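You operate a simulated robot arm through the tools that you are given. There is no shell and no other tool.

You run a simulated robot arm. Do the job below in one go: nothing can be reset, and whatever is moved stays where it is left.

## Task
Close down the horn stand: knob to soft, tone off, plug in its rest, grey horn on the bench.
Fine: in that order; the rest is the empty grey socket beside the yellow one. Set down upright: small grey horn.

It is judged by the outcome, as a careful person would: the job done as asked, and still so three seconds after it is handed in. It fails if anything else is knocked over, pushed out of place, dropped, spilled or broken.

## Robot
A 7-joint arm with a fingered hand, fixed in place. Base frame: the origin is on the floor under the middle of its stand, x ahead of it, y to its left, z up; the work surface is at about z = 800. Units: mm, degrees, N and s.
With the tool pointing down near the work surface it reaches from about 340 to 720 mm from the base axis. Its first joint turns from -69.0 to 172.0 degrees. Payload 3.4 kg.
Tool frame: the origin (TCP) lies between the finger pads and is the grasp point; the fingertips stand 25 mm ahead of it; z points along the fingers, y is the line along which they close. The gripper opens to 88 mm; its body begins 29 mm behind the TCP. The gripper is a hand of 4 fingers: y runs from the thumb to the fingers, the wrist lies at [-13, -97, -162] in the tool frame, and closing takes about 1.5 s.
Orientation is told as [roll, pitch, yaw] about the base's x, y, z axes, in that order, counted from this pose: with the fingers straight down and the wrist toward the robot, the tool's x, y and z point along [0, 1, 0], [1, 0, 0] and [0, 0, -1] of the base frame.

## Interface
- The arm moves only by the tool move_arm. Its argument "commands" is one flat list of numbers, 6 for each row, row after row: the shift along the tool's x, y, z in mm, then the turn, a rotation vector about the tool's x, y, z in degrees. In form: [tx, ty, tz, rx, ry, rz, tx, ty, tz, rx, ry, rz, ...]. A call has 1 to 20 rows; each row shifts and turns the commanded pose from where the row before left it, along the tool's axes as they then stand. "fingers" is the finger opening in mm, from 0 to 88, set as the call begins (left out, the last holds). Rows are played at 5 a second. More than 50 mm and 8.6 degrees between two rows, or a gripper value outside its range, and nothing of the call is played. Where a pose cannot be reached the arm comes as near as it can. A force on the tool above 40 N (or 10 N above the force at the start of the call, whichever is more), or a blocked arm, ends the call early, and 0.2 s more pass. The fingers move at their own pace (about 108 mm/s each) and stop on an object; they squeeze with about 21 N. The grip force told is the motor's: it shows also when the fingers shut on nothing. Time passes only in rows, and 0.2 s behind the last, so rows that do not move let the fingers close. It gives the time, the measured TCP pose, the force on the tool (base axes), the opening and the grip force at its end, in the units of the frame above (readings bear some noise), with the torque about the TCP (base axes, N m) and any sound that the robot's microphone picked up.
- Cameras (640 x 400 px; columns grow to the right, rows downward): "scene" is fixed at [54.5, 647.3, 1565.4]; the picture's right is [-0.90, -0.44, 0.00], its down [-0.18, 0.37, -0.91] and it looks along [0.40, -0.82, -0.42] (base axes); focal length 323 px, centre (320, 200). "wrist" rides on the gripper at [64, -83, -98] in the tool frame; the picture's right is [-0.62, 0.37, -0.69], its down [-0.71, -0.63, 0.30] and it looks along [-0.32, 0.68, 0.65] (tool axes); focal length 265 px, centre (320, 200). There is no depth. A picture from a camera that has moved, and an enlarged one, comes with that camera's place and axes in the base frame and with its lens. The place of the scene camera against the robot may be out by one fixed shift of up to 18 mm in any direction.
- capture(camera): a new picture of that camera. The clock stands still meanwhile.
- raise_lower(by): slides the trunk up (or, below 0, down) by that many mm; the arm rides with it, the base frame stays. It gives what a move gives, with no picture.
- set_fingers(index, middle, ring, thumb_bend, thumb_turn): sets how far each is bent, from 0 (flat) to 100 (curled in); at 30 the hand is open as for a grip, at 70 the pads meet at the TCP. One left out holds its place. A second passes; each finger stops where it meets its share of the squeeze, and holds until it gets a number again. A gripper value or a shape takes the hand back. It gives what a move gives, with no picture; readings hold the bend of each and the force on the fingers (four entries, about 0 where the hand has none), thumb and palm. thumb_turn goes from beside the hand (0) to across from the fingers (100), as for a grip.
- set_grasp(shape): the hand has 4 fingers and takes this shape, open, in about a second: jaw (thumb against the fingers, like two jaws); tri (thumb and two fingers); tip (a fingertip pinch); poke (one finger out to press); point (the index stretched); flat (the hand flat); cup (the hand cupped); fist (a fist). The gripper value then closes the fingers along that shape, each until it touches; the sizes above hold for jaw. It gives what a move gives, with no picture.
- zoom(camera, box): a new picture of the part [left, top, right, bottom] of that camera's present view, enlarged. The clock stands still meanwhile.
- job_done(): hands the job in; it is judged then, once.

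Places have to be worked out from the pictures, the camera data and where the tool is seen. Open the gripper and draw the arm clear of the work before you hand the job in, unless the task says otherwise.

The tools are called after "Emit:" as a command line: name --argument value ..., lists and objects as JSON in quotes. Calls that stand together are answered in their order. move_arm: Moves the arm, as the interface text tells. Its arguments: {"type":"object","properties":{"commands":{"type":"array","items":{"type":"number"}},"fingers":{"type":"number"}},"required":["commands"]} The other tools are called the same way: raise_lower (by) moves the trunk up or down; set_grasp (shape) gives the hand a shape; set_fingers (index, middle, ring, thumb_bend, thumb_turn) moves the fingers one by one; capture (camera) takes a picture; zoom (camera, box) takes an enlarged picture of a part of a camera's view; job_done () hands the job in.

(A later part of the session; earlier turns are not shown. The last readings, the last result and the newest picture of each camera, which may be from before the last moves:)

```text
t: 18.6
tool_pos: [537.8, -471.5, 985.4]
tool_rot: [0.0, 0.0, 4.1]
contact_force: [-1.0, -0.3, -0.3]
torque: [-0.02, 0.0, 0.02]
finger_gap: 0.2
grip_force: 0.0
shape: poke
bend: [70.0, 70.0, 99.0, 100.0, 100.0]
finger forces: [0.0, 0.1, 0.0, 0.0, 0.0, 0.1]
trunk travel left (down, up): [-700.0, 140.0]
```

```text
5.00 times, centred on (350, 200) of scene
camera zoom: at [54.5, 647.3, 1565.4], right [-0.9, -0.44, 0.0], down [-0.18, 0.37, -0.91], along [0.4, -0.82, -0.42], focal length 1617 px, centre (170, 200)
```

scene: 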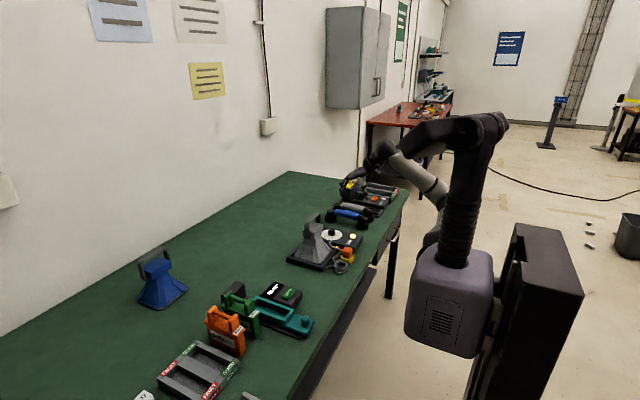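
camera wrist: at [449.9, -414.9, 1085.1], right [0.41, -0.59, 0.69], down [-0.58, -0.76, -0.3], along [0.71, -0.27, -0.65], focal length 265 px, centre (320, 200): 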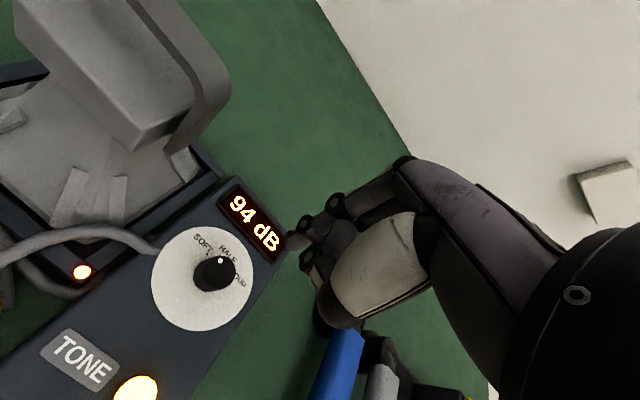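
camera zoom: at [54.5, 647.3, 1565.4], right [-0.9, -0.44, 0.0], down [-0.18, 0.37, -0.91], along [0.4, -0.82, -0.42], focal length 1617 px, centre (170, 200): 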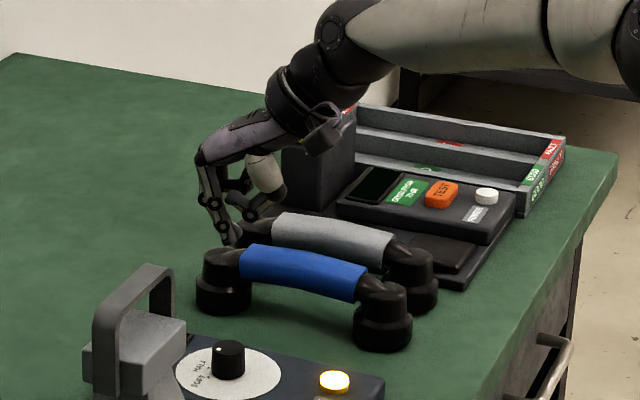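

I zoom on the hand to locate the protruding fingertip precisely.

Emit:
zoom --camera "wrist" --box '[260, 150, 420, 340]'

Emit:
zoom --camera "scene" --box '[330, 175, 366, 215]'

```text
2.11 times, centred on (340, 245) of wrist
camera zoom: at [449.9, -414.9, 1085.1], right [0.41, -0.59, 0.69], down [-0.58, -0.76, -0.3], along [0.71, -0.27, -0.65], focal length 559 px, centre (278, 105)
```

zoom: 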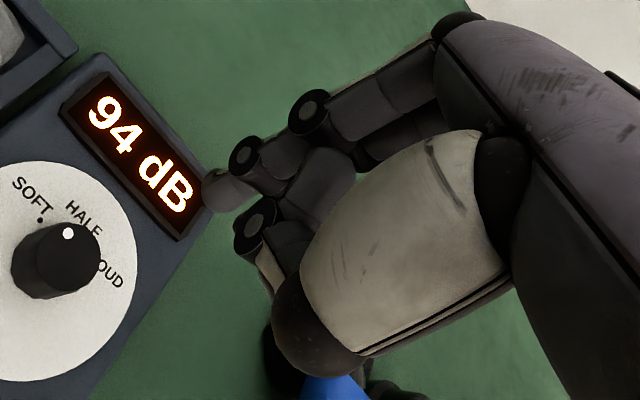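

```text
10.00 times, centred on (348, 195) of scene
camera zoom: at [54.5, 647.3, 1565.4], right [-0.9, -0.44, 0.0], down [-0.18, 0.37, -0.91], along [0.4, -0.82, -0.42], focal length 3234 px, centre (40, 250)
```

zoom: 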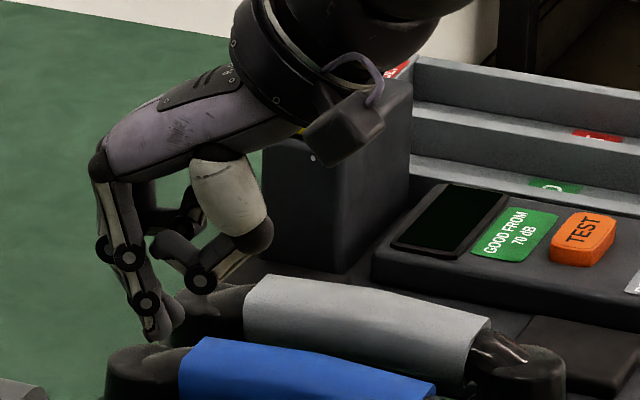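

The index tip is about 27 mm ahead of the TCP, ~5 mm toward tool +x. I move to put the tip above the TONE button (≈448,-493) at yaw 0, staying above it.

Emit:
move_arm --commands '[0, 0, 0, 0, 0, 4.1, -7, -24, 0, 0, 0, 0, -7, -24, 0, 0, 0, 0, -7, -24, 0, 0, 0, 0, -5.5, -22, 0, 0, 0, 0, 0, 0, 25, 0, 0, 0, 0, 0, 25, 0, 0, 0, 0, 0, 25, 0, 0, 0, 0, 0, 10, 0, 0, 0, 0, 0, 0, 0, 0, 0]'

Emit:
capture --camera "wrist"

Emit:
zoom --camera "scene" --box '[325, 205, 375, 245]'

```text
t: 20.8
tool_pos: [444.6, -497.3, 900.1]
tool_rot: [0.1, 0.0, 0.0]
contact_force: [0.7, 0.2, -0.9]
torque: [0.02, 0.01, -0.01]
finger_gap: 0.1
grip_force: 0.0
shape: poke
bend: [70.0, 70.0, 99.0, 100.0, 100.0]
finger forces: [0.1, 0.0, 0.1, 0.0, 0.0, 0.1]
trunk travel left (down, up): [-700.0, 140.0]
```

```text
taken
camera wrist: at [361.1, -434.8, 998.8], right [0.37, -0.62, 0.69], down [-0.63, -0.71, -0.3], along [0.68, -0.32, -0.65], focal length 265 px, centre (320, 200)
```

wrist: 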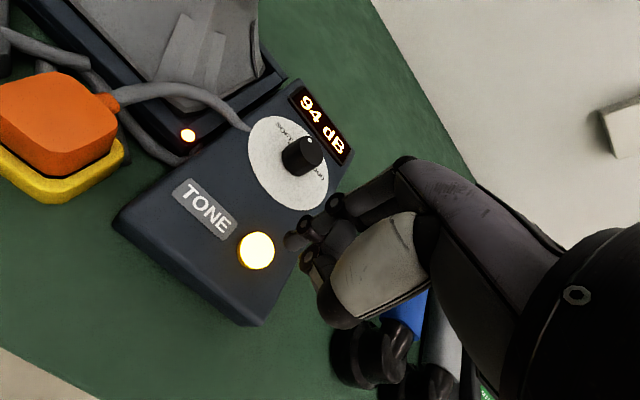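

```text
10.00 times, centred on (350, 225) of scene
camera zoom: at [54.5, 647.3, 1565.4], right [-0.9, -0.44, 0.0], down [-0.18, 0.37, -0.91], along [0.4, -0.82, -0.42], focal length 3234 px, centre (20, -50)
```

zoom: 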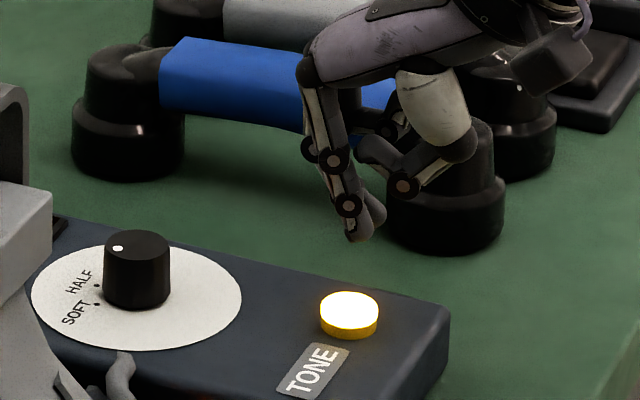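

The tip sits over the button within ~3 mm, but the middle finger is pointing down as well. I curl the middle finger so only the index presses.

Emit:
set_fingers --middle 100

Emit:
zoom --camera "wrist" --box '[200, 150, 400, 340]'

Emit:
zoom --camera "scene" --box '[325, 205, 375, 245]'

```text
t: 21.8
tool_pos: [444.4, -497.2, 899.6]
tool_rot: [-0.1, -0.1, -0.1]
contact_force: [0.6, 0.3, 0.2]
torque: [0.01, 0.03, -0.01]
finger_gap: 22.4
grip_force: 0.0
shape: fingers
bend: [70.0, 100.0, 99.0, 100.0, 100.0]
finger forces: [0.1, 0.1, 0.0, 0.1, 0.1, 0.0]
trunk travel left (down, up): [-700.0, 140.0]
```

```text
2.11 times, centred on (300, 245) of wrist
camera zoom: at [361.2, -434.8, 999.1], right [0.37, -0.62, 0.69], down [-0.63, -0.71, -0.3], along [0.68, -0.32, -0.65], focal length 559 px, centre (362, 105)
```

zoom: 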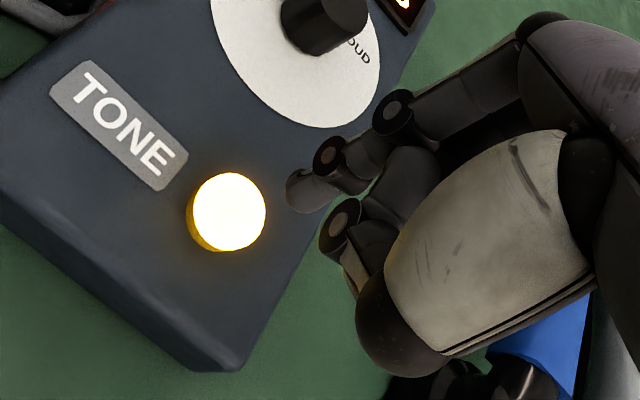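

```text
10.00 times, centred on (350, 225) of scene
camera zoom: at [54.5, 647.3, 1565.4], right [-0.9, -0.44, 0.0], down [-0.18, 0.37, -0.91], along [0.4, -0.82, -0.42], focal length 3234 px, centre (20, -50)
```

zoom: 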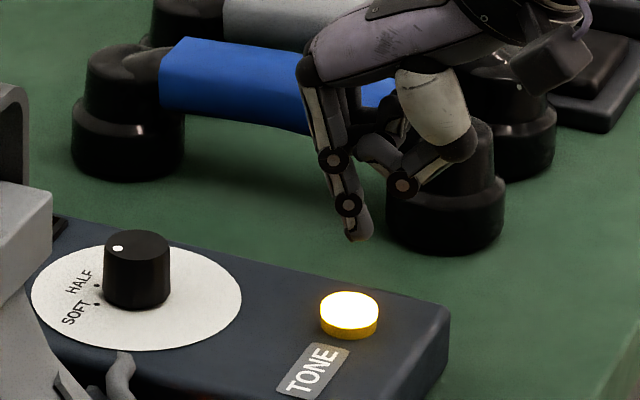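

Only the index points down now. I lower to a few mm above the button and check.

Emit:
move_arm --commands '[0, 0, 10, 0, 0, 0, 0, 0, 8, 0, 0, 0, 0, 0, 6, 0, 0, 0, 0, 0, 0, 0, 0, 0]'

Emit:
zoom --camera "wrist" --box '[200, 150, 400, 340]'

Emit:
zoom --camera "scene" --box '[325, 205, 375, 245]'

```text
t: 22.8
tool_pos: [444.1, -497.7, 876.8]
tool_rot: [0.0, 0.0, -0.1]
contact_force: [-0.6, -0.2, 0.2]
torque: [0.04, -0.01, 0.01]
finger_gap: 22.8
grip_force: 0.1
shape: fingers
bend: [70.0, 100.0, 99.0, 100.0, 100.0]
finger forces: [0.0, 0.0, 0.0, 0.1, 0.0, 0.0]
trunk travel left (down, up): [-700.0, 140.0]
```

```text
2.11 times, centred on (300, 245) of wrist
camera zoom: at [360.6, -435.2, 976.0], right [0.37, -0.62, 0.69], down [-0.63, -0.71, -0.3], along [0.68, -0.32, -0.65], focal length 559 px, centre (362, 105)
```

zoom: 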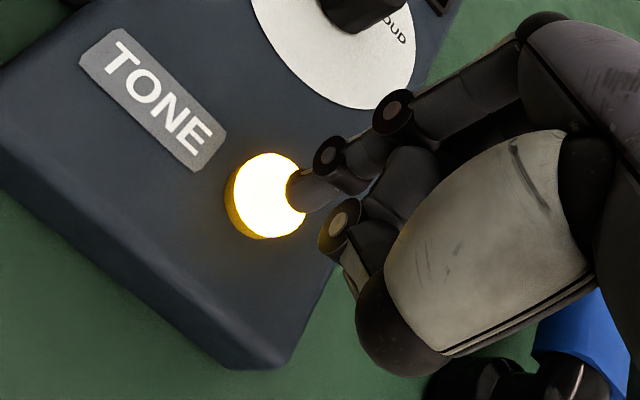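

```text
10.00 times, centred on (350, 225) of scene
camera zoom: at [54.5, 647.3, 1565.4], right [-0.9, -0.44, 0.0], down [-0.18, 0.37, -0.91], along [0.4, -0.82, -0.42], focal length 3234 px, centre (20, -50)
```

zoom: 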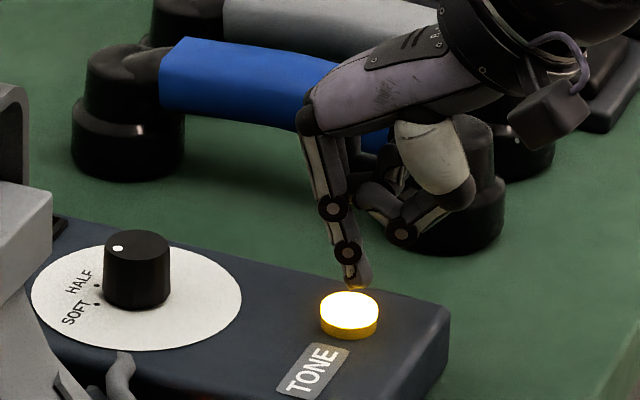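

The tip is about 9 mm above the button, nearly centred. I nudge 1.5 mm toward the centre and go down in small steps to contact.

Emit:
move_arm --commands '[1.5, 1.5, 2, 0, 0, 0, 0, 0, 2, 0, 0, 0, 0, 0, 2, 0, 0, 0, 0, 0, 2, 0, 0, 0, 0, 0, 1, 0, 0, 0, 0, 0, 1, 0, 0, 0]'

Emit:
zoom --camera "scene" --box '[325, 205, 375, 245]'

```text
t: 24.2
tool_pos: [445.9, -496.0, 866.9]
tool_rot: [0.1, 0.0, 0.1]
contact_force: [-0.7, -0.2, 0.2]
torque: [0.01, -0.02, -0.01]
finger_gap: 22.7
grip_force: 0.1
shape: fingers
bend: [70.0, 100.0, 99.0, 100.0, 100.0]
finger forces: [0.0, 0.0, 0.0, 0.0, 0.0, 0.0]
trunk travel left (down, up): [-700.0, 140.0]
```

```text
10.00 times, centred on (350, 225) of scene
camera zoom: at [54.5, 647.3, 1565.4], right [-0.9, -0.44, 0.0], down [-0.18, 0.37, -0.91], along [0.4, -0.82, -0.42], focal length 3234 px, centre (20, -50)
```

zoom: 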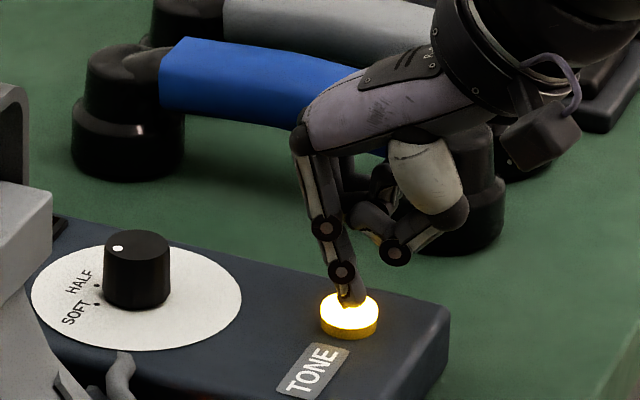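

The tip is right at the button's surface with no force yet. I press on in 1 mm steps.

Emit:
move_arm --commands '[0, 0, 1, 0, 0, 0, 0, 0, 1, 0, 0, 0, 0, 0, 1, 0, 0, 0]'

Emit:
zoom --camera "scene" --box '[325, 205, 375, 245]'

```text
t: 25.0
tool_pos: [446.7, -497.7, 866.4]
tool_rot: [0.0, 0.0, 0.0]
contact_force: [0.3, -0.8, 1.4]
torque: [0.02, 0.0, -0.02]
finger_gap: 22.6
grip_force: 0.3
shape: fingers
bend: [70.0, 100.0, 99.0, 100.0, 100.0]
finger forces: [1.5, 0.0, 0.0, 0.0, 0.0, 0.0]
trunk travel left (down, up): [-700.0, 140.0]
```

```text
10.00 times, centred on (350, 225) of scene
camera zoom: at [54.5, 647.3, 1565.4], right [-0.9, -0.44, 0.0], down [-0.18, 0.37, -0.91], along [0.4, -0.82, -0.42], focal length 3234 px, centre (20, -50)
```

zoom: 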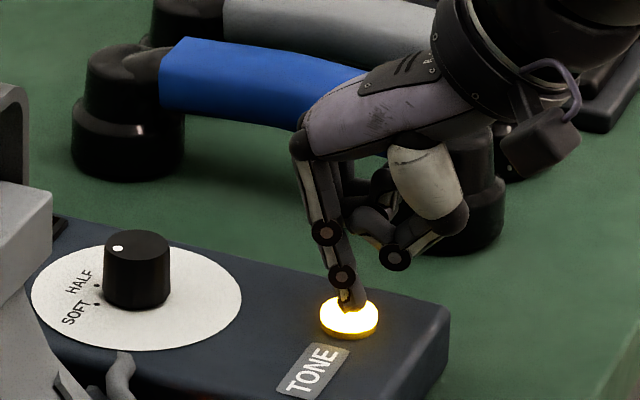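

Contact at 1.5 N. I continue in 1 mm steps to complete the press.

Emit:
move_arm --commands '[0, 0, 1, 0, 0, 0, 0, 0, 0, 0, 0, 0]'

Emit:
zoom --camera "wrist" --box '[200, 150, 400, 340]'

```text
t: 25.6
tool_pos: [447.1, -496.7, 863.8]
tool_rot: [0.0, 0.0, 0.1]
contact_force: [1.4, -0.1, 1.5]
torque: [-0.01, -0.04, 0.03]
finger_gap: 22.5
grip_force: 0.7
shape: fingers
bend: [70.0, 100.0, 99.0, 100.0, 100.0]
finger forces: [2.0, 0.0, 0.0, 0.0, 0.1, 0.0]
trunk travel left (down, up): [-700.0, 140.0]
heard: click
```

```text
2.11 times, centred on (300, 245) of wrist
camera zoom: at [362.4, -433.8, 963.3], right [0.37, -0.62, 0.69], down [-0.63, -0.71, -0.3], along [0.68, -0.32, -0.65], focal length 559 px, centre (362, 105)
```

zoom: 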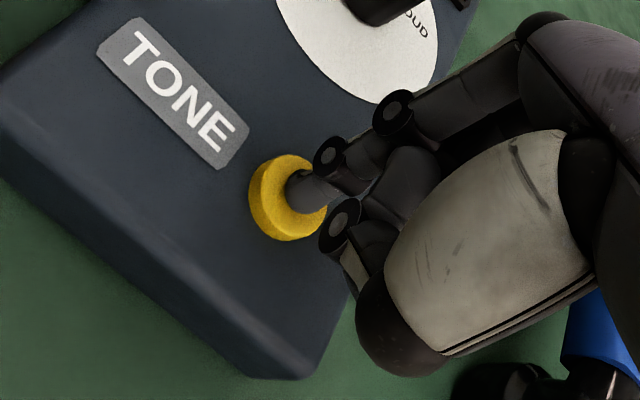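

A click was heard and the button light is out. I lift straight up off the button.

Emit:
move_arm --commands '[0, 0, -4, 0, 0, 0, 0, 0, -10, 0, 0, 0, 0, 0, -20, 0, 0, 0, 0, 0, -25, 0, 0, 0, 0, 0, -25, 0, 0, 0, 0, 0, -25, 0, 0, 0, 0, 0, -20, 0, 0, 0]'

Emit:
capture --camera "wrist"

Emit:
zoom --camera "scene" --box '[270, 200, 390, 290]'

```text
t: 27.2
tool_pos: [446.0, -496.8, 992.8]
tool_rot: [-0.1, 0.0, 0.0]
contact_force: [0.5, -0.4, -0.7]
torque: [0.03, -0.01, -0.03]
finger_gap: 22.4
grip_force: 0.0
shape: fingers
bend: [70.0, 100.0, 99.0, 100.0, 100.0]
finger forces: [0.1, 0.0, 0.0, 0.0, 0.0, 0.0]
trunk travel left (down, up): [-700.0, 140.0]
```

```text
taken
camera wrist: at [362.1, -434.0, 1091.9], right [0.37, -0.62, 0.69], down [-0.63, -0.71, -0.3], along [0.68, -0.32, -0.65], focal length 265 px, centre (320, 200)
```

wrist: 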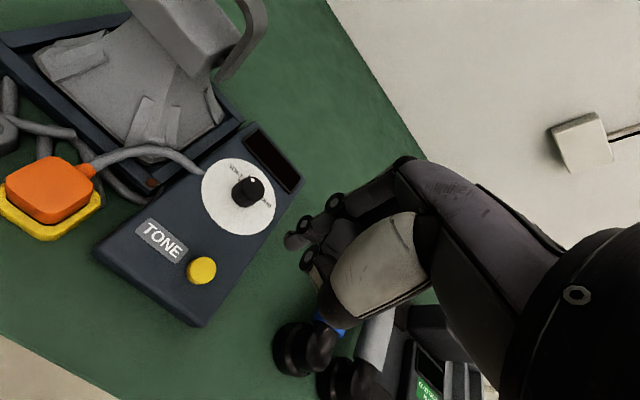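

```text
4.44 times, centred on (330, 245) of scene
camera zoom: at [54.5, 647.3, 1565.4], right [-0.9, -0.44, 0.0], down [-0.18, 0.37, -0.91], along [0.4, -0.82, -0.42], focal length 1437 px, centre (276, 0)
```

zoom: 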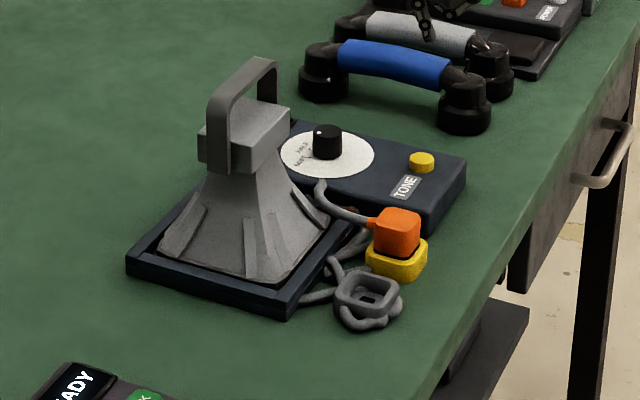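

The tone is off: button dark, readout and LED out. Now for the plug: I take the tri shape again and move high above it, then test turning to yaw +90° so the pads can close along y, clear of the cable on its +x side.

Emit:
set_grasp --shape "tri"

Emit:
move_arm --commands '[21, -3.3, -3, 0, 0, 0, 21, -3.3, -3, 0, 0, 0, 21, -3.3, -3, 0, 0, 0, 21, -3.3, -3, 0, 0, 0, 21, -3.3, -3, 0, 0, 0, 21, -3.3, -3, 0, 0, 0, 0, 0, 0, 0, 0, -8, 0, 0, 0, 0, 0, -8, 0, 0, 0, 0, 0, -8, 0, 0, 0, 0, 0, -8, 0, 0, 0, 0, 0, -8]'

Emit:
capture --camera "scene"

```text
t: 28.1
tool_pos: [446.3, -497.0, 991.4]
tool_rot: [-0.1, 0.0, 0.0]
contact_force: [-0.1, -0.3, 0.0]
torque: [0.01, -0.01, -0.01]
finger_gap: 87.9
grip_force: 0.0
shape: tri
bend: [30.0, 30.0, 99.0, 30.0, 98.0]
finger forces: [0.0, 0.0, 0.1, 0.0, 0.0, 0.0]
trunk travel left (down, up): [-700.0, 140.0]
```

```text
t: 30.5
tool_pos: [425.5, -371.1, 1009.3]
tool_rot: [0.1, 0.0, 40.1]
contact_force: [-0.8, -0.6, 0.5]
torque: [0.02, 0.0, 0.01]
finger_gap: 88.0
grip_force: 0.1
shape: tri
bend: [30.0, 30.0, 99.0, 30.0, 98.0]
finger forces: [0.0, 0.0, 0.0, 0.0, 0.0, 0.1]
trunk travel left (down, up): [-700.0, 140.0]
```

```text
taken
```

scene: 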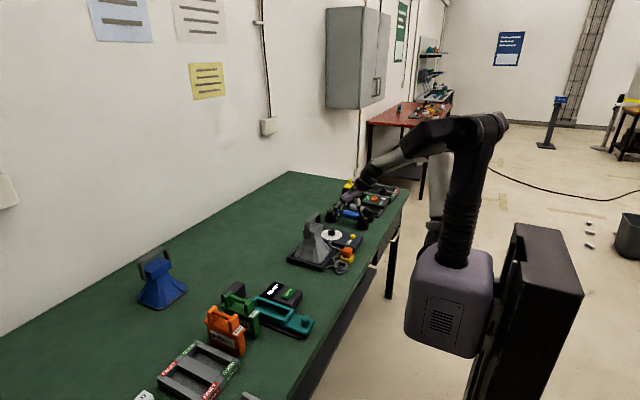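

Yaw 40° is fine so far. I continue turning to +90° in the air.

Emit:
move_arm --commands '[0, 0, 0, 0, 0, -8, 0, 0, 0, 0, 0, -8, 0, 0, 0, 0, 0, -8, 0, 0, 0, 0, 0, -8, 0, 0, 0, 0, 0, -8, 0, 0, 0, 0, 0, -8, 0, 0, 0, 0, 0, -2, 0, 0, 0, 0, 0, 0]'

Emit:
capture --camera "wrist"

Emit:
zoom --camera "scene" --box '[270, 130, 450, 290]'

```text
t: 32.3
tool_pos: [425.7, -369.1, 1010.7]
tool_rot: [0.0, 0.0, 90.0]
contact_force: [0.4, 0.7, 0.7]
torque: [0.01, 0.02, 0.02]
finger_gap: 87.8
grip_force: 0.1
shape: tri
bend: [30.0, 30.0, 99.0, 30.0, 98.0]
finger forces: [0.0, 0.0, 0.0, 0.0, 0.1, 0.0]
trunk travel left (down, up): [-700.0, 140.0]
```

```text
taken
camera wrist: at [361.4, -455.1, 1109.9], right [0.62, 0.37, 0.69], down [0.71, -0.63, -0.3], along [0.32, 0.68, -0.65], focal length 265 px, centre (320, 200)
```

wrist: 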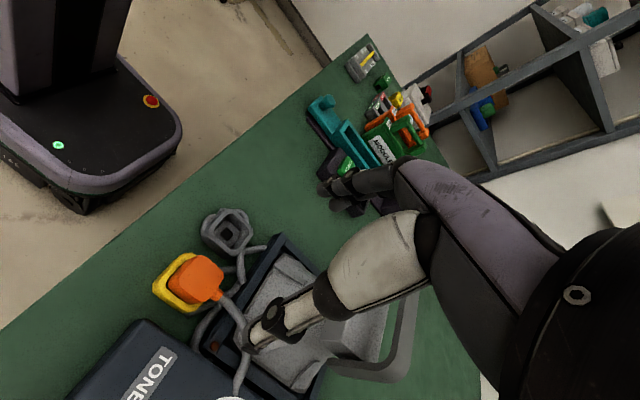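

```text
2.50 times, centred on (360, 210) of scene
camera zoom: at [54.5, 647.3, 1565.4], right [-0.9, -0.44, 0.0], down [-0.18, 0.37, -0.91], along [0.4, -0.82, -0.42], focal length 808 px, centre (220, 175)
```

zoom: 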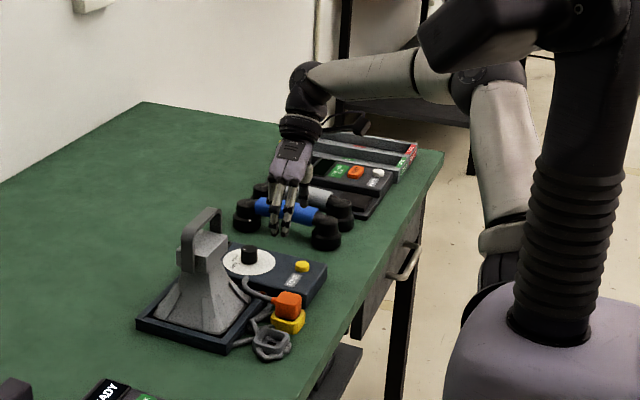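

Yaw +90° is reachable, and this view looks well onto the plug and the empty grey rest. I zoom to measure both.

Emit:
zoom --camera "wrist" --box '[140, 195, 270, 325]'

Emit:
zoom --camera "scene" --box '[325, 235, 365, 280]'

```text
3.08 times, centred on (205, 260) of wrist
camera zoom: at [361.4, -455.1, 1109.9], right [0.62, 0.37, 0.69], down [0.71, -0.63, -0.3], along [0.32, 0.68, -0.65], focal length 817 px, centre (674, 15)
```

zoom: 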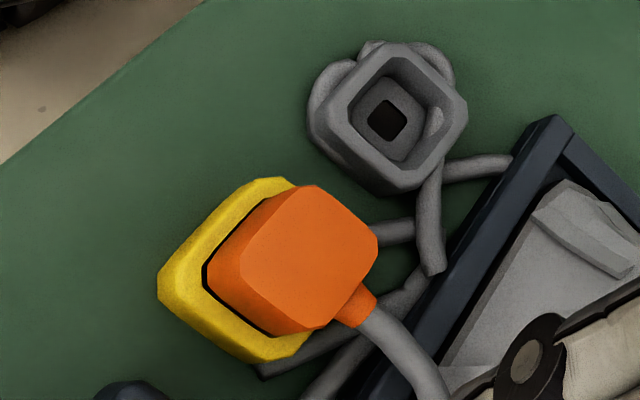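

```text
8.89 times, centred on (345, 258) of scene
camera zoom: at [54.5, 647.3, 1565.4], right [-0.9, -0.44, 0.0], down [-0.18, 0.37, -0.91], along [0.4, -0.82, -0.42], focal length 2874 px, centre (98, -311)
```

zoom: 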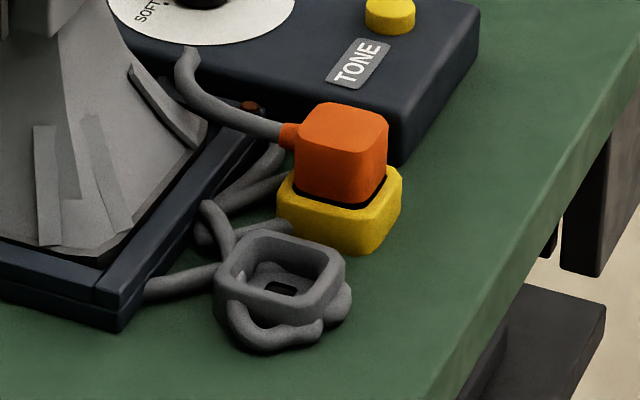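

Plug centre ≈(425,-372), top ≈849, rim of both sockets ≈816-818, grey rest centre ≈(425,-300). With a 52 mm opening I lower to just above the plug and check alignment.

Emit:
move_arm --commands '[2.7, -3.4, 20, 0, 0, 0, 0, 0, 25, 0, 0, 0, 0, 0, 25, 0, 0, 0, 0, 0, 25, 0, 0, 0, 0, 0, 20, 0, 0, 0, 0, 0, 12, 0, 0, 0, 0, 0, 0, 0, 0, 0]' --fingers 52

Emit:
capture --camera "wrist"

Emit:
zoom --camera "scene" --box '[320, 220, 376, 270]'

```text
t: 33.9
tool_pos: [423.6, -372.6, 881.2]
tool_rot: [-0.1, 0.0, 90.1]
contact_force: [0.5, -0.8, -0.4]
torque: [0.0, -0.01, 0.01]
finger_gap: 52.2
grip_force: 0.1
shape: tri
bend: [74.0, 41.0, 99.0, 65.0, 100.0]
finger forces: [0.1, 0.1, 0.0, 0.1, 0.0, 0.1]
trunk travel left (down, up): [-700.0, 140.0]
```

```text
taken
camera wrist: at [359.1, -458.0, 981.3], right [0.62, 0.37, 0.69], down [0.71, -0.63, -0.3], along [0.32, 0.68, -0.65], focal length 265 px, centre (320, 200)
```

wrist: 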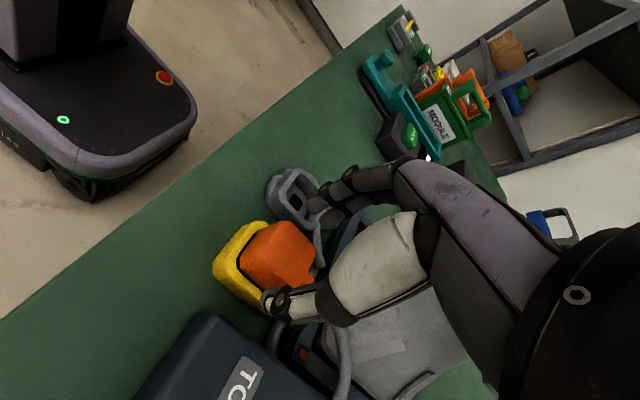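

```text
8.00 times, centred on (348, 245) of scene
camera zoom: at [54.5, 647.3, 1565.4], right [-0.9, -0.44, 0.0], down [-0.18, 0.37, -0.91], along [0.4, -0.82, -0.42], focal length 2587 px, centre (96, -160)
```

zoom: 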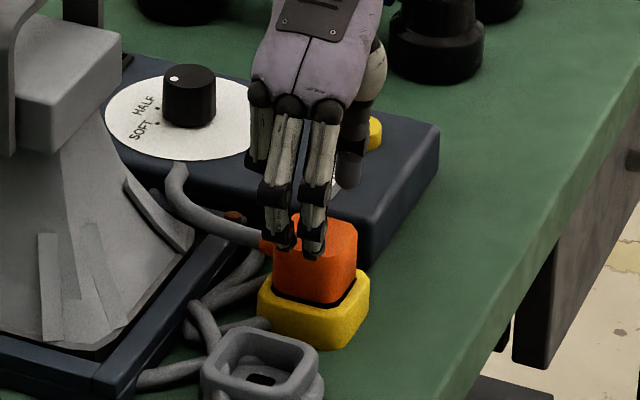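

The fingers hang just in front of the plug's +y face and the thumb behind it. I zoom the wrist view to judge the sideways alignment.

Emit:
zoom --camera "wrist" --box '[200, 150, 380, 340]'

Emit:
zoom --camera "scene" --box '[338, 235, 366, 260]'

```text
2.11 times, centred on (290, 245) of wrist
camera zoom: at [359.1, -458.0, 981.3], right [0.62, 0.37, 0.69], down [0.71, -0.63, -0.3], along [0.32, 0.68, -0.65], focal length 559 px, centre (383, 105)
```

zoom: 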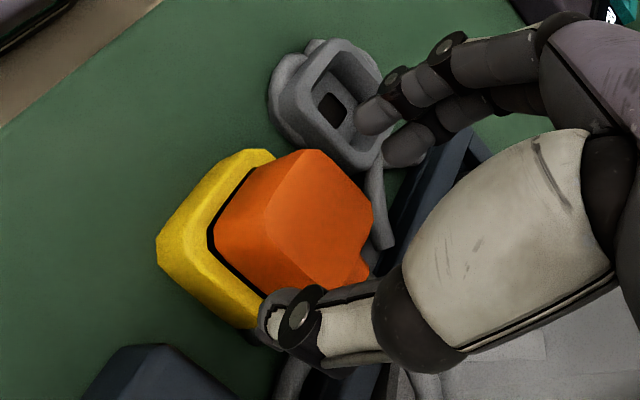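

```text
16.00 times, centred on (352, 248) of scene
camera zoom: at [54.5, 647.3, 1565.4], right [-0.9, -0.44, 0.0], down [-0.18, 0.37, -0.91], along [0.4, -0.82, -0.42], focal length 5174 px, centre (-192, -560)
```

zoom: 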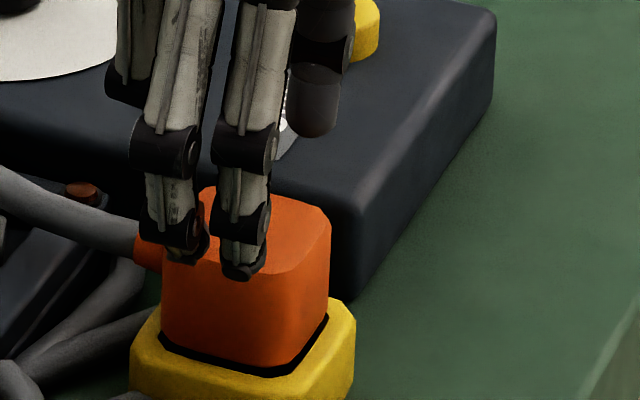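

Scene and wrist estimates put the plug within ~2 mm of the grip centre. I nudge slightly and lower to TCP z≈854 with the fingertips still above the yellow rim.

Emit:
move_arm --commands '[-1.5, -0.8, 7, 0, 0, 0, 0, 0, 7, 0, 0, 0, 0, 0, 7, 0, 0, 0, 0, 0, 6, 0, 0, 0, 0, 0, 0, 0, 0, 0]'

Emit:
zoom --camera "wrist" --box '[200, 150, 380, 340]'

Emit:
zoom --camera "scene" --box '[338, 235, 366, 260]'

```text
t: 35.1
tool_pos: [425.5, -373.4, 855.8]
tool_rot: [-0.1, 0.0, 89.9]
contact_force: [0.6, -0.2, 0.6]
torque: [0.01, -0.01, 0.01]
finger_gap: 52.5
grip_force: 0.1
shape: tri
bend: [74.0, 41.0, 99.0, 65.0, 100.0]
finger forces: [0.1, 0.0, 0.0, 0.0, 0.2, 0.0]
trunk travel left (down, up): [-700.0, 140.0]
```

```text
2.11 times, centred on (290, 245) of wrist
camera zoom: at [360.4, -458.9, 955.3], right [0.62, 0.37, 0.69], down [0.71, -0.63, -0.3], along [0.32, 0.68, -0.65], focal length 559 px, centre (383, 105)
```

zoom: 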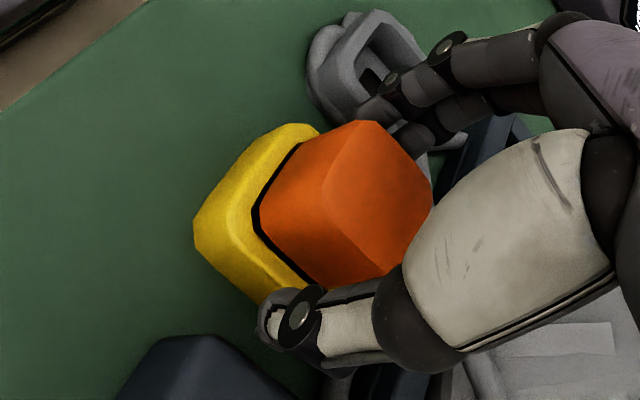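

```text
16.00 times, centred on (352, 248) of scene
camera zoom: at [54.5, 647.3, 1565.4], right [-0.9, -0.44, 0.0], down [-0.18, 0.37, -0.91], along [0.4, -0.82, -0.42], focal length 5174 px, centre (-192, -560)
```

zoom: 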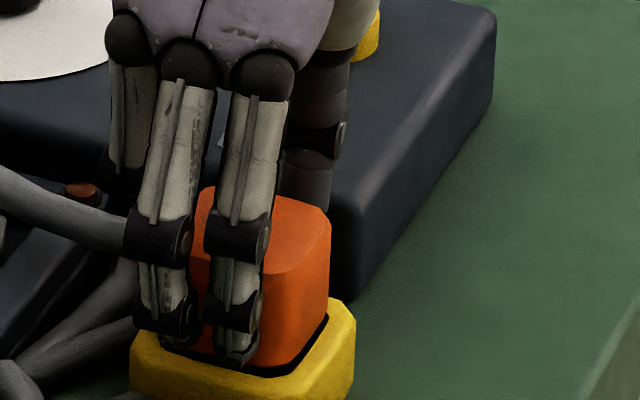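

The fingers straddle the plug with no contact force. I close the grip on it.

Emit:
move_arm --commands '[0, 0, 0, 0, 0, 0, 0, 0, 0, 0, 0, 0, 0, 0, 0, 0, 0, 0, 0, 0, 0, 0, 0, 0, 0, 0, 0, 0, 0, 0, 0, 0, 0, 0, 0, 0]' --fingers 12

Emit:
zoom --camera "wrist" --box '[200, 150, 380, 340]'

Emit:
zoom --camera "scene" --box '[338, 235, 366, 260]'

```text
t: 36.5
tool_pos: [425.1, -372.5, 856.2]
tool_rot: [0.1, 0.0, 90.0]
contact_force: [-1.1, -0.8, -0.3]
torque: [0.04, 0.0, 0.01]
finger_gap: 31.1
grip_force: 20.5
shape: tri
bend: [74.0, 50.0, 100.0, 74.0, 100.0]
finger forces: [9.6, 9.6, 0.0, 0.1, 18.5, 0.0]
trunk travel left (down, up): [-700.0, 140.0]
```

```text
2.11 times, centred on (290, 245) of wrist
camera zoom: at [360.5, -458.9, 955.3], right [0.62, 0.37, 0.69], down [0.71, -0.63, -0.3], along [0.32, 0.68, -0.65], focal length 559 px, centre (383, 105)
```

zoom: 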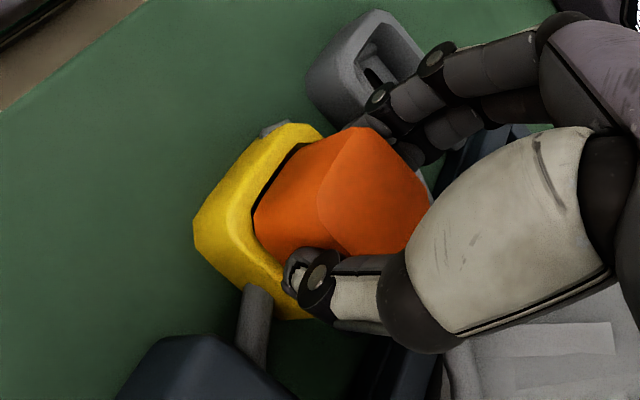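

```text
16.00 times, centred on (352, 248) of scene
camera zoom: at [54.5, 647.3, 1565.4], right [-0.9, -0.44, 0.0], down [-0.18, 0.37, -0.91], along [0.4, -0.82, -0.42], focal length 5174 px, centre (-192, -560)
```

zoom: 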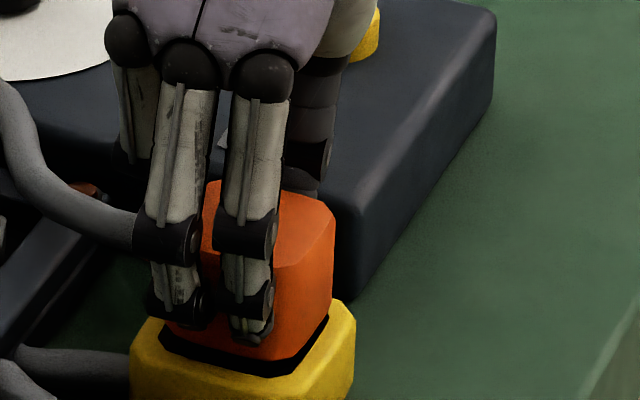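

The plug is held (31 mm, ~20 N). The cable seems to have shifted; I look at the wider view before lifting.

Emit:
zoom --camera "scene" --box '[280, 200, 376, 280]'

Emit:
capture --camera "wrist"

```text
5.00 times, centred on (328, 240) of scene
camera zoom: at [54.5, 647.3, 1565.4], right [-0.9, -0.44, 0.0], down [-0.18, 0.37, -0.91], along [0.4, -0.82, -0.42], focal length 1617 px, centre (280, 0)
```

zoom: 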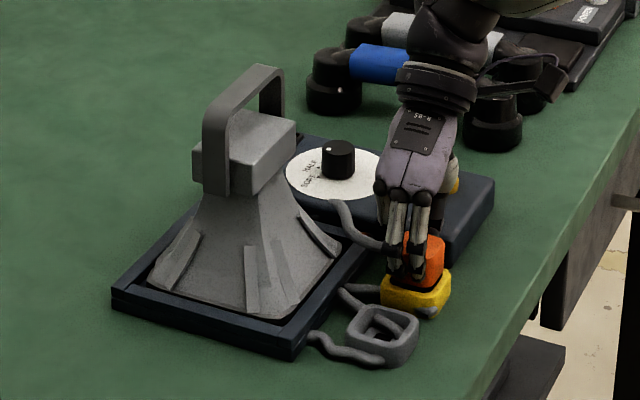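

```text
taken
camera wrist: at [360.5, -458.9, 955.3], right [0.62, 0.37, 0.69], down [0.71, -0.63, -0.3], along [0.32, 0.68, -0.65], focal length 265 px, centre (320, 200)
```

wrist: 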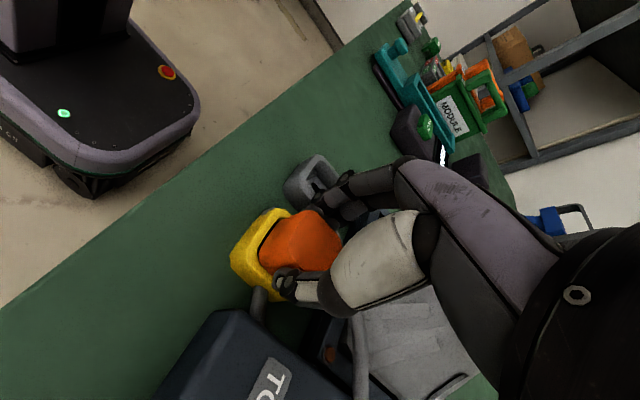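

The cable just rearranged itself on the bench. I pull the plug straight up in small steps.

Emit:
move_arm --commands '[0, 0, -4, 0, 0, 0, 0, 0, -4, 0, 0, 0, 0, 0, -5, 0, 0, 0, 0, 0, -5, 0, 0, 0, 0, 0, -6, 0, 0, 0, 0, 0, -6, 0, 0, 0, 0, 0, 0, 0, 0, 0]'

Emit:
zoom --camera "wrist" --box '[200, 150, 380, 340]'

Emit:
zoom --camera "scene" --box '[290, 210, 370, 280]'

```text
t: 38.1
tool_pos: [424.1, -375.1, 887.2]
tool_rot: [-0.1, 0.0, 89.9]
contact_force: [-0.1, 0.5, -1.4]
torque: [0.03, 0.04, 0.02]
finger_gap: 30.8
grip_force: 20.6
shape: tri
bend: [74.0, 51.0, 100.0, 74.0, 100.0]
finger forces: [9.8, 9.5, 0.1, 0.0, 19.2, 0.0]
trunk travel left (down, up): [-700.0, 140.0]
```

```text
2.11 times, centred on (290, 245) of wrist
camera zoom: at [360.5, -460.3, 985.5], right [0.62, 0.37, 0.69], down [0.71, -0.63, -0.3], along [0.32, 0.68, -0.65], focal length 559 px, centre (383, 105)
```

zoom: 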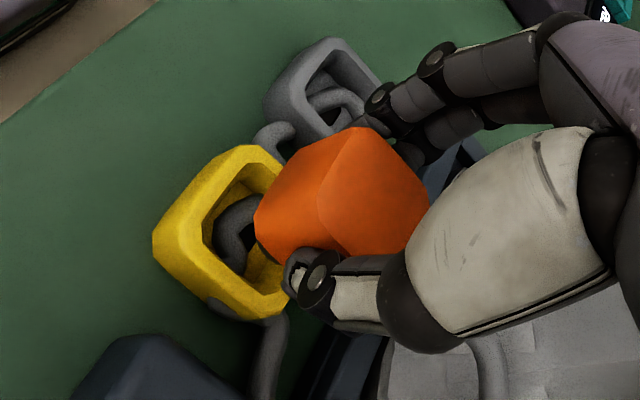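

```text
5.71 times, centred on (330, 245) of scene
camera zoom: at [54.5, 647.3, 1565.4], right [-0.9, -0.44, 0.0], down [-0.18, 0.37, -0.91], along [0.4, -0.82, -0.42], focal length 1848 px, centre (263, -57)
```

zoom: 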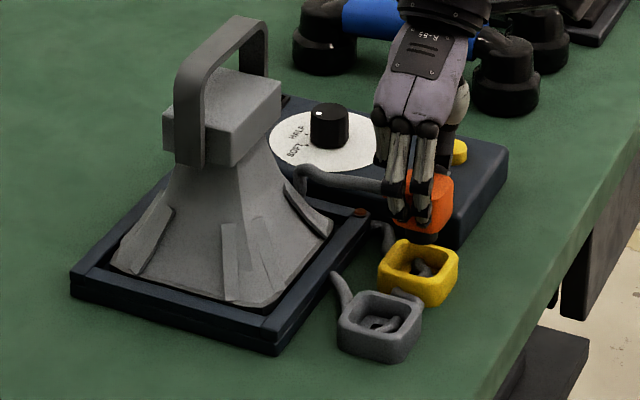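

The plug is free and hangs above the yellow socket. I carry it 71 mm toward +y, over the grey rest, slowly because of the cable.

Emit:
move_arm --commands '[0, 12, 0, 0, 0, 0, 0, 12, 0, 0, 0, 0, 0, 12, 0, 0, 0, 0, 0, 12, 0, 0, 0, 0, 0, 12, 0, 0, 0, 0, 0, 11, 0, 0, 0, 0, 0, 0, 0, 0, 0, 0]'

Emit:
capture --camera "wrist"

Emit:
zoom --camera "wrist" --box '[200, 150, 380, 340]'

Emit:
zoom --camera "scene" --box '[290, 210, 370, 280]'

```text
t: 39.7
tool_pos: [423.9, -303.2, 887.2]
tool_rot: [-0.1, 0.0, 90.0]
contact_force: [0.0, 0.4, -0.9]
torque: [0.03, -0.03, 0.02]
finger_gap: 30.9
grip_force: 20.9
shape: tri
bend: [74.0, 51.0, 100.0, 74.0, 100.0]
finger forces: [9.8, 9.5, 0.0, 0.0, 19.3, 0.1]
trunk travel left (down, up): [-700.0, 140.0]
```

```text
taken
camera wrist: at [360.4, -388.5, 985.6], right [0.62, 0.37, 0.69], down [0.71, -0.63, -0.3], along [0.32, 0.68, -0.65], focal length 265 px, centre (320, 200)
```

wrist: 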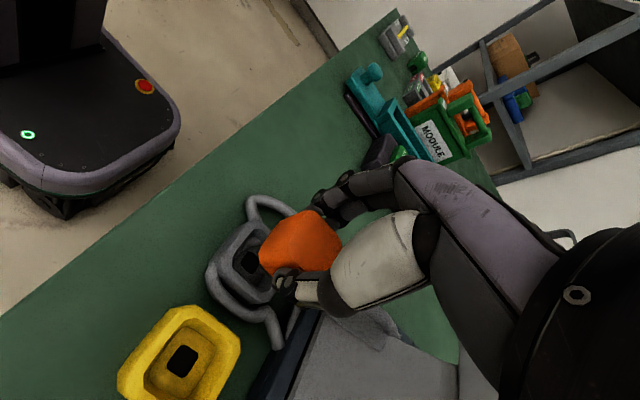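

```text
2.11 times, centred on (290, 245) of wrist
camera zoom: at [360.4, -388.5, 985.6], right [0.62, 0.37, 0.69], down [0.71, -0.63, -0.3], along [0.32, 0.68, -0.65], focal length 559 px, centre (383, 105)
```

zoom: 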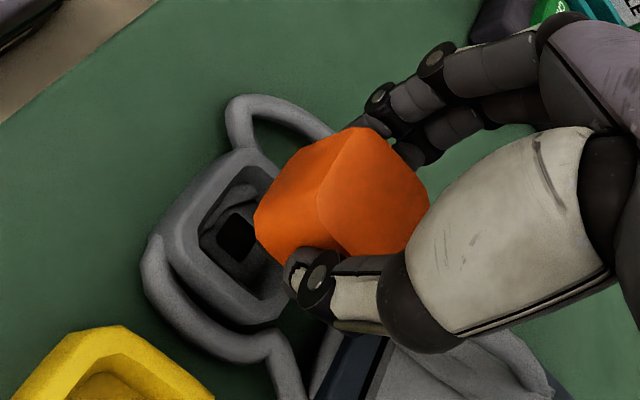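

```text
5.71 times, centred on (330, 245) of scene
camera zoom: at [54.5, 647.3, 1565.4], right [-0.9, -0.44, 0.0], down [-0.18, 0.37, -0.91], along [0.4, -0.82, -0.42], focal length 1848 px, centre (263, -57)
```

zoom: 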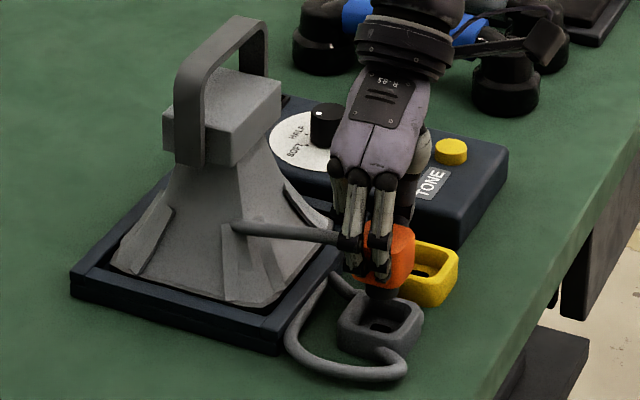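

The plug is over the grey rest. I zoom in to compare the offset between plug and socket precisely.

Emit:
zoom --camera "wrist" --box '[200, 200, 300, 300]'

Emit:
zoom --camera "scene" --box '[326, 246, 358, 276]'

```text
4.00 times, centred on (250, 250) of wrist
camera zoom: at [360.4, -388.5, 985.6], right [0.62, 0.37, 0.69], down [0.71, -0.63, -0.3], along [0.32, 0.68, -0.65], focal length 1062 px, centre (600, 0)
```

zoom: 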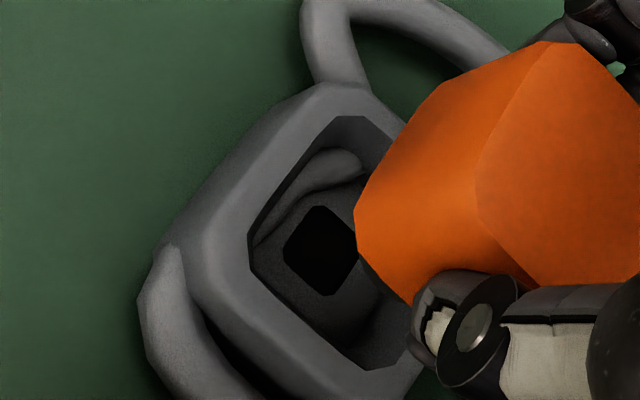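

```text
13.33 times, centred on (342, 261) of scene
camera zoom: at [54.5, 647.3, 1565.4], right [-0.9, -0.44, 0.0], down [-0.18, 0.37, -0.91], along [0.4, -0.82, -0.42], focal length 4311 px, centre (27, -613)
```

zoom: 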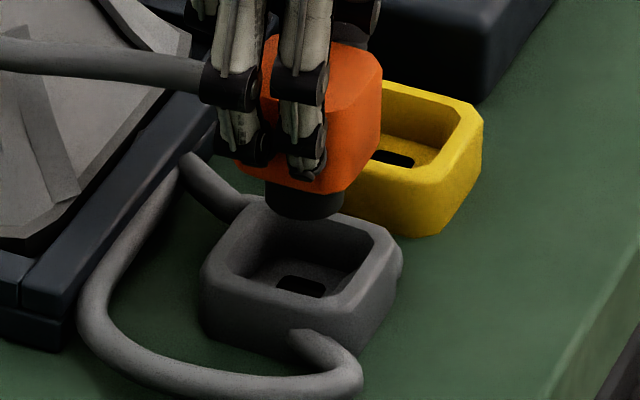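

By comparing with the yellow socket geometry, the plug is aligned with the grey opening to about 1-2 mm. I nudge about 0.8 mm and lower it to the rim, then look again.

Emit:
move_arm --commands '[0.8, -0.8, 4, 0, 0, 0, 0, 0, 4, 0, 0, 0, 0, 0, 4, 0, 0, 0, 0, 0, 0, 0, 0, 0]'

Emit:
zoom --camera "wrist" --box '[200, 200, 300, 300]'

Emit:
zoom --camera "scene" --box '[326, 246, 358, 276]'

```text
t: 40.7
tool_pos: [425.9, -304.3, 873.5]
tool_rot: [-0.1, 0.0, 90.0]
contact_force: [0.3, 0.6, -0.9]
torque: [-0.01, -0.02, -0.03]
finger_gap: 30.9
grip_force: 21.1
shape: tri
bend: [74.0, 51.0, 100.0, 74.0, 100.0]
finger forces: [9.7, 9.5, 0.0, 0.0, 19.2, 0.0]
trunk travel left (down, up): [-700.0, 140.0]
```

```text
4.00 times, centred on (250, 250) of wrist
camera zoom: at [359.9, -389.3, 973.5], right [0.62, 0.37, 0.69], down [0.71, -0.63, -0.3], along [0.32, 0.68, -0.65], focal length 1062 px, centre (600, 0)
```

zoom: 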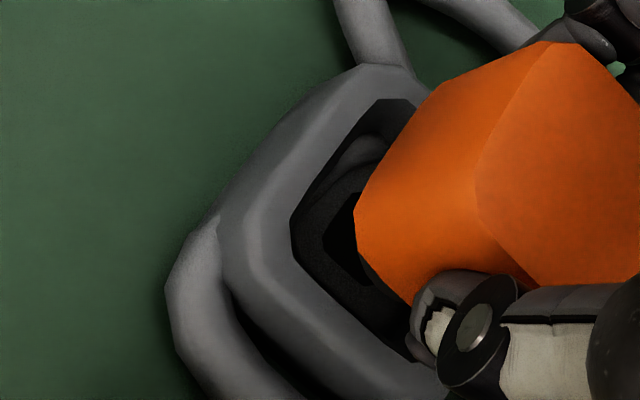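

```text
13.33 times, centred on (342, 261) of scene
camera zoom: at [54.5, 647.3, 1565.4], right [-0.9, -0.44, 0.0], down [-0.18, 0.37, -0.91], along [0.4, -0.82, -0.42], focal length 4311 px, centre (27, -613)
```

zoom: 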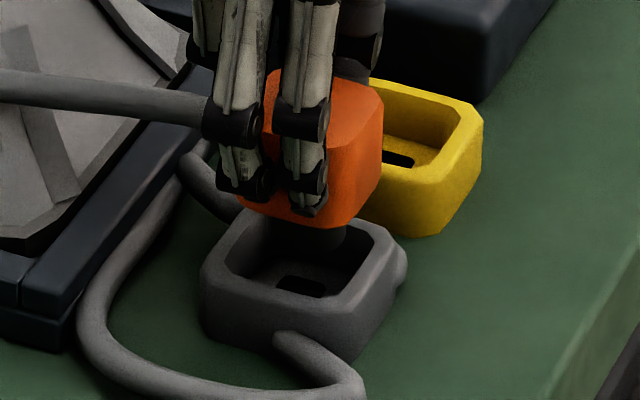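

Cross-checking both views, the plug still needs about +1 mm in x and +2.5 mm in y to be centred. I apply that and inspect again before lowering.

Emit:
move_arm --commands '[-1.2, 2.5, 0, 0, 0, 0, 0, 0, 2, 0, 0, 0, 0, 0, 0, 0, 0, 0]'

Emit:
zoom --camera "scene" --box '[330, 250, 354, 272]'

Emit:
zoom --camera "wrist" --box '[200, 200, 300, 300]'

```text
t: 41.5
tool_pos: [425.0, -301.6, 872.8]
tool_rot: [0.0, 0.0, 90.0]
contact_force: [0.0, -0.8, -0.6]
torque: [0.02, 0.01, 0.0]
finger_gap: 30.7
grip_force: 21.3
shape: tri
bend: [74.0, 51.0, 100.0, 74.0, 100.0]
finger forces: [9.7, 9.4, 0.1, 0.0, 19.3, 0.0]
trunk travel left (down, up): [-700.0, 140.0]
```

```text
16.00 times, centred on (342, 261) of scene
camera zoom: at [54.5, 647.3, 1565.4], right [-0.9, -0.44, 0.0], down [-0.18, 0.37, -0.91], along [0.4, -0.82, -0.42], focal length 5174 px, centre (-32, -776)
```

zoom: 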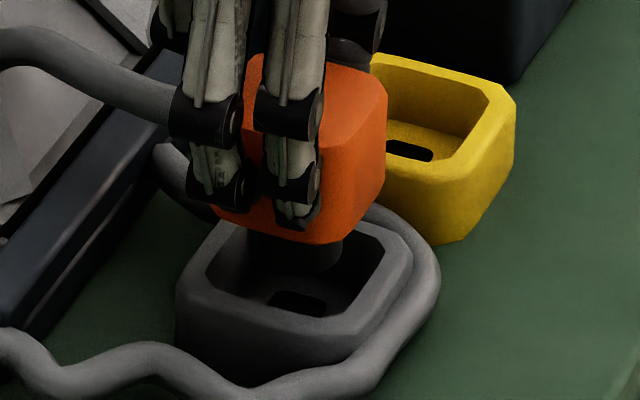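

```text
4.00 times, centred on (250, 250) of wrist
camera zoom: at [361.1, -387.0, 971.7], right [0.62, 0.37, 0.69], down [0.71, -0.63, -0.3], along [0.32, 0.68, -0.65], focal length 1062 px, centre (600, 0)
```

zoom: 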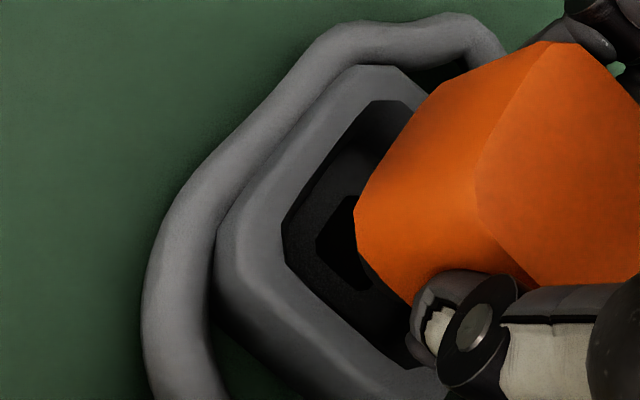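

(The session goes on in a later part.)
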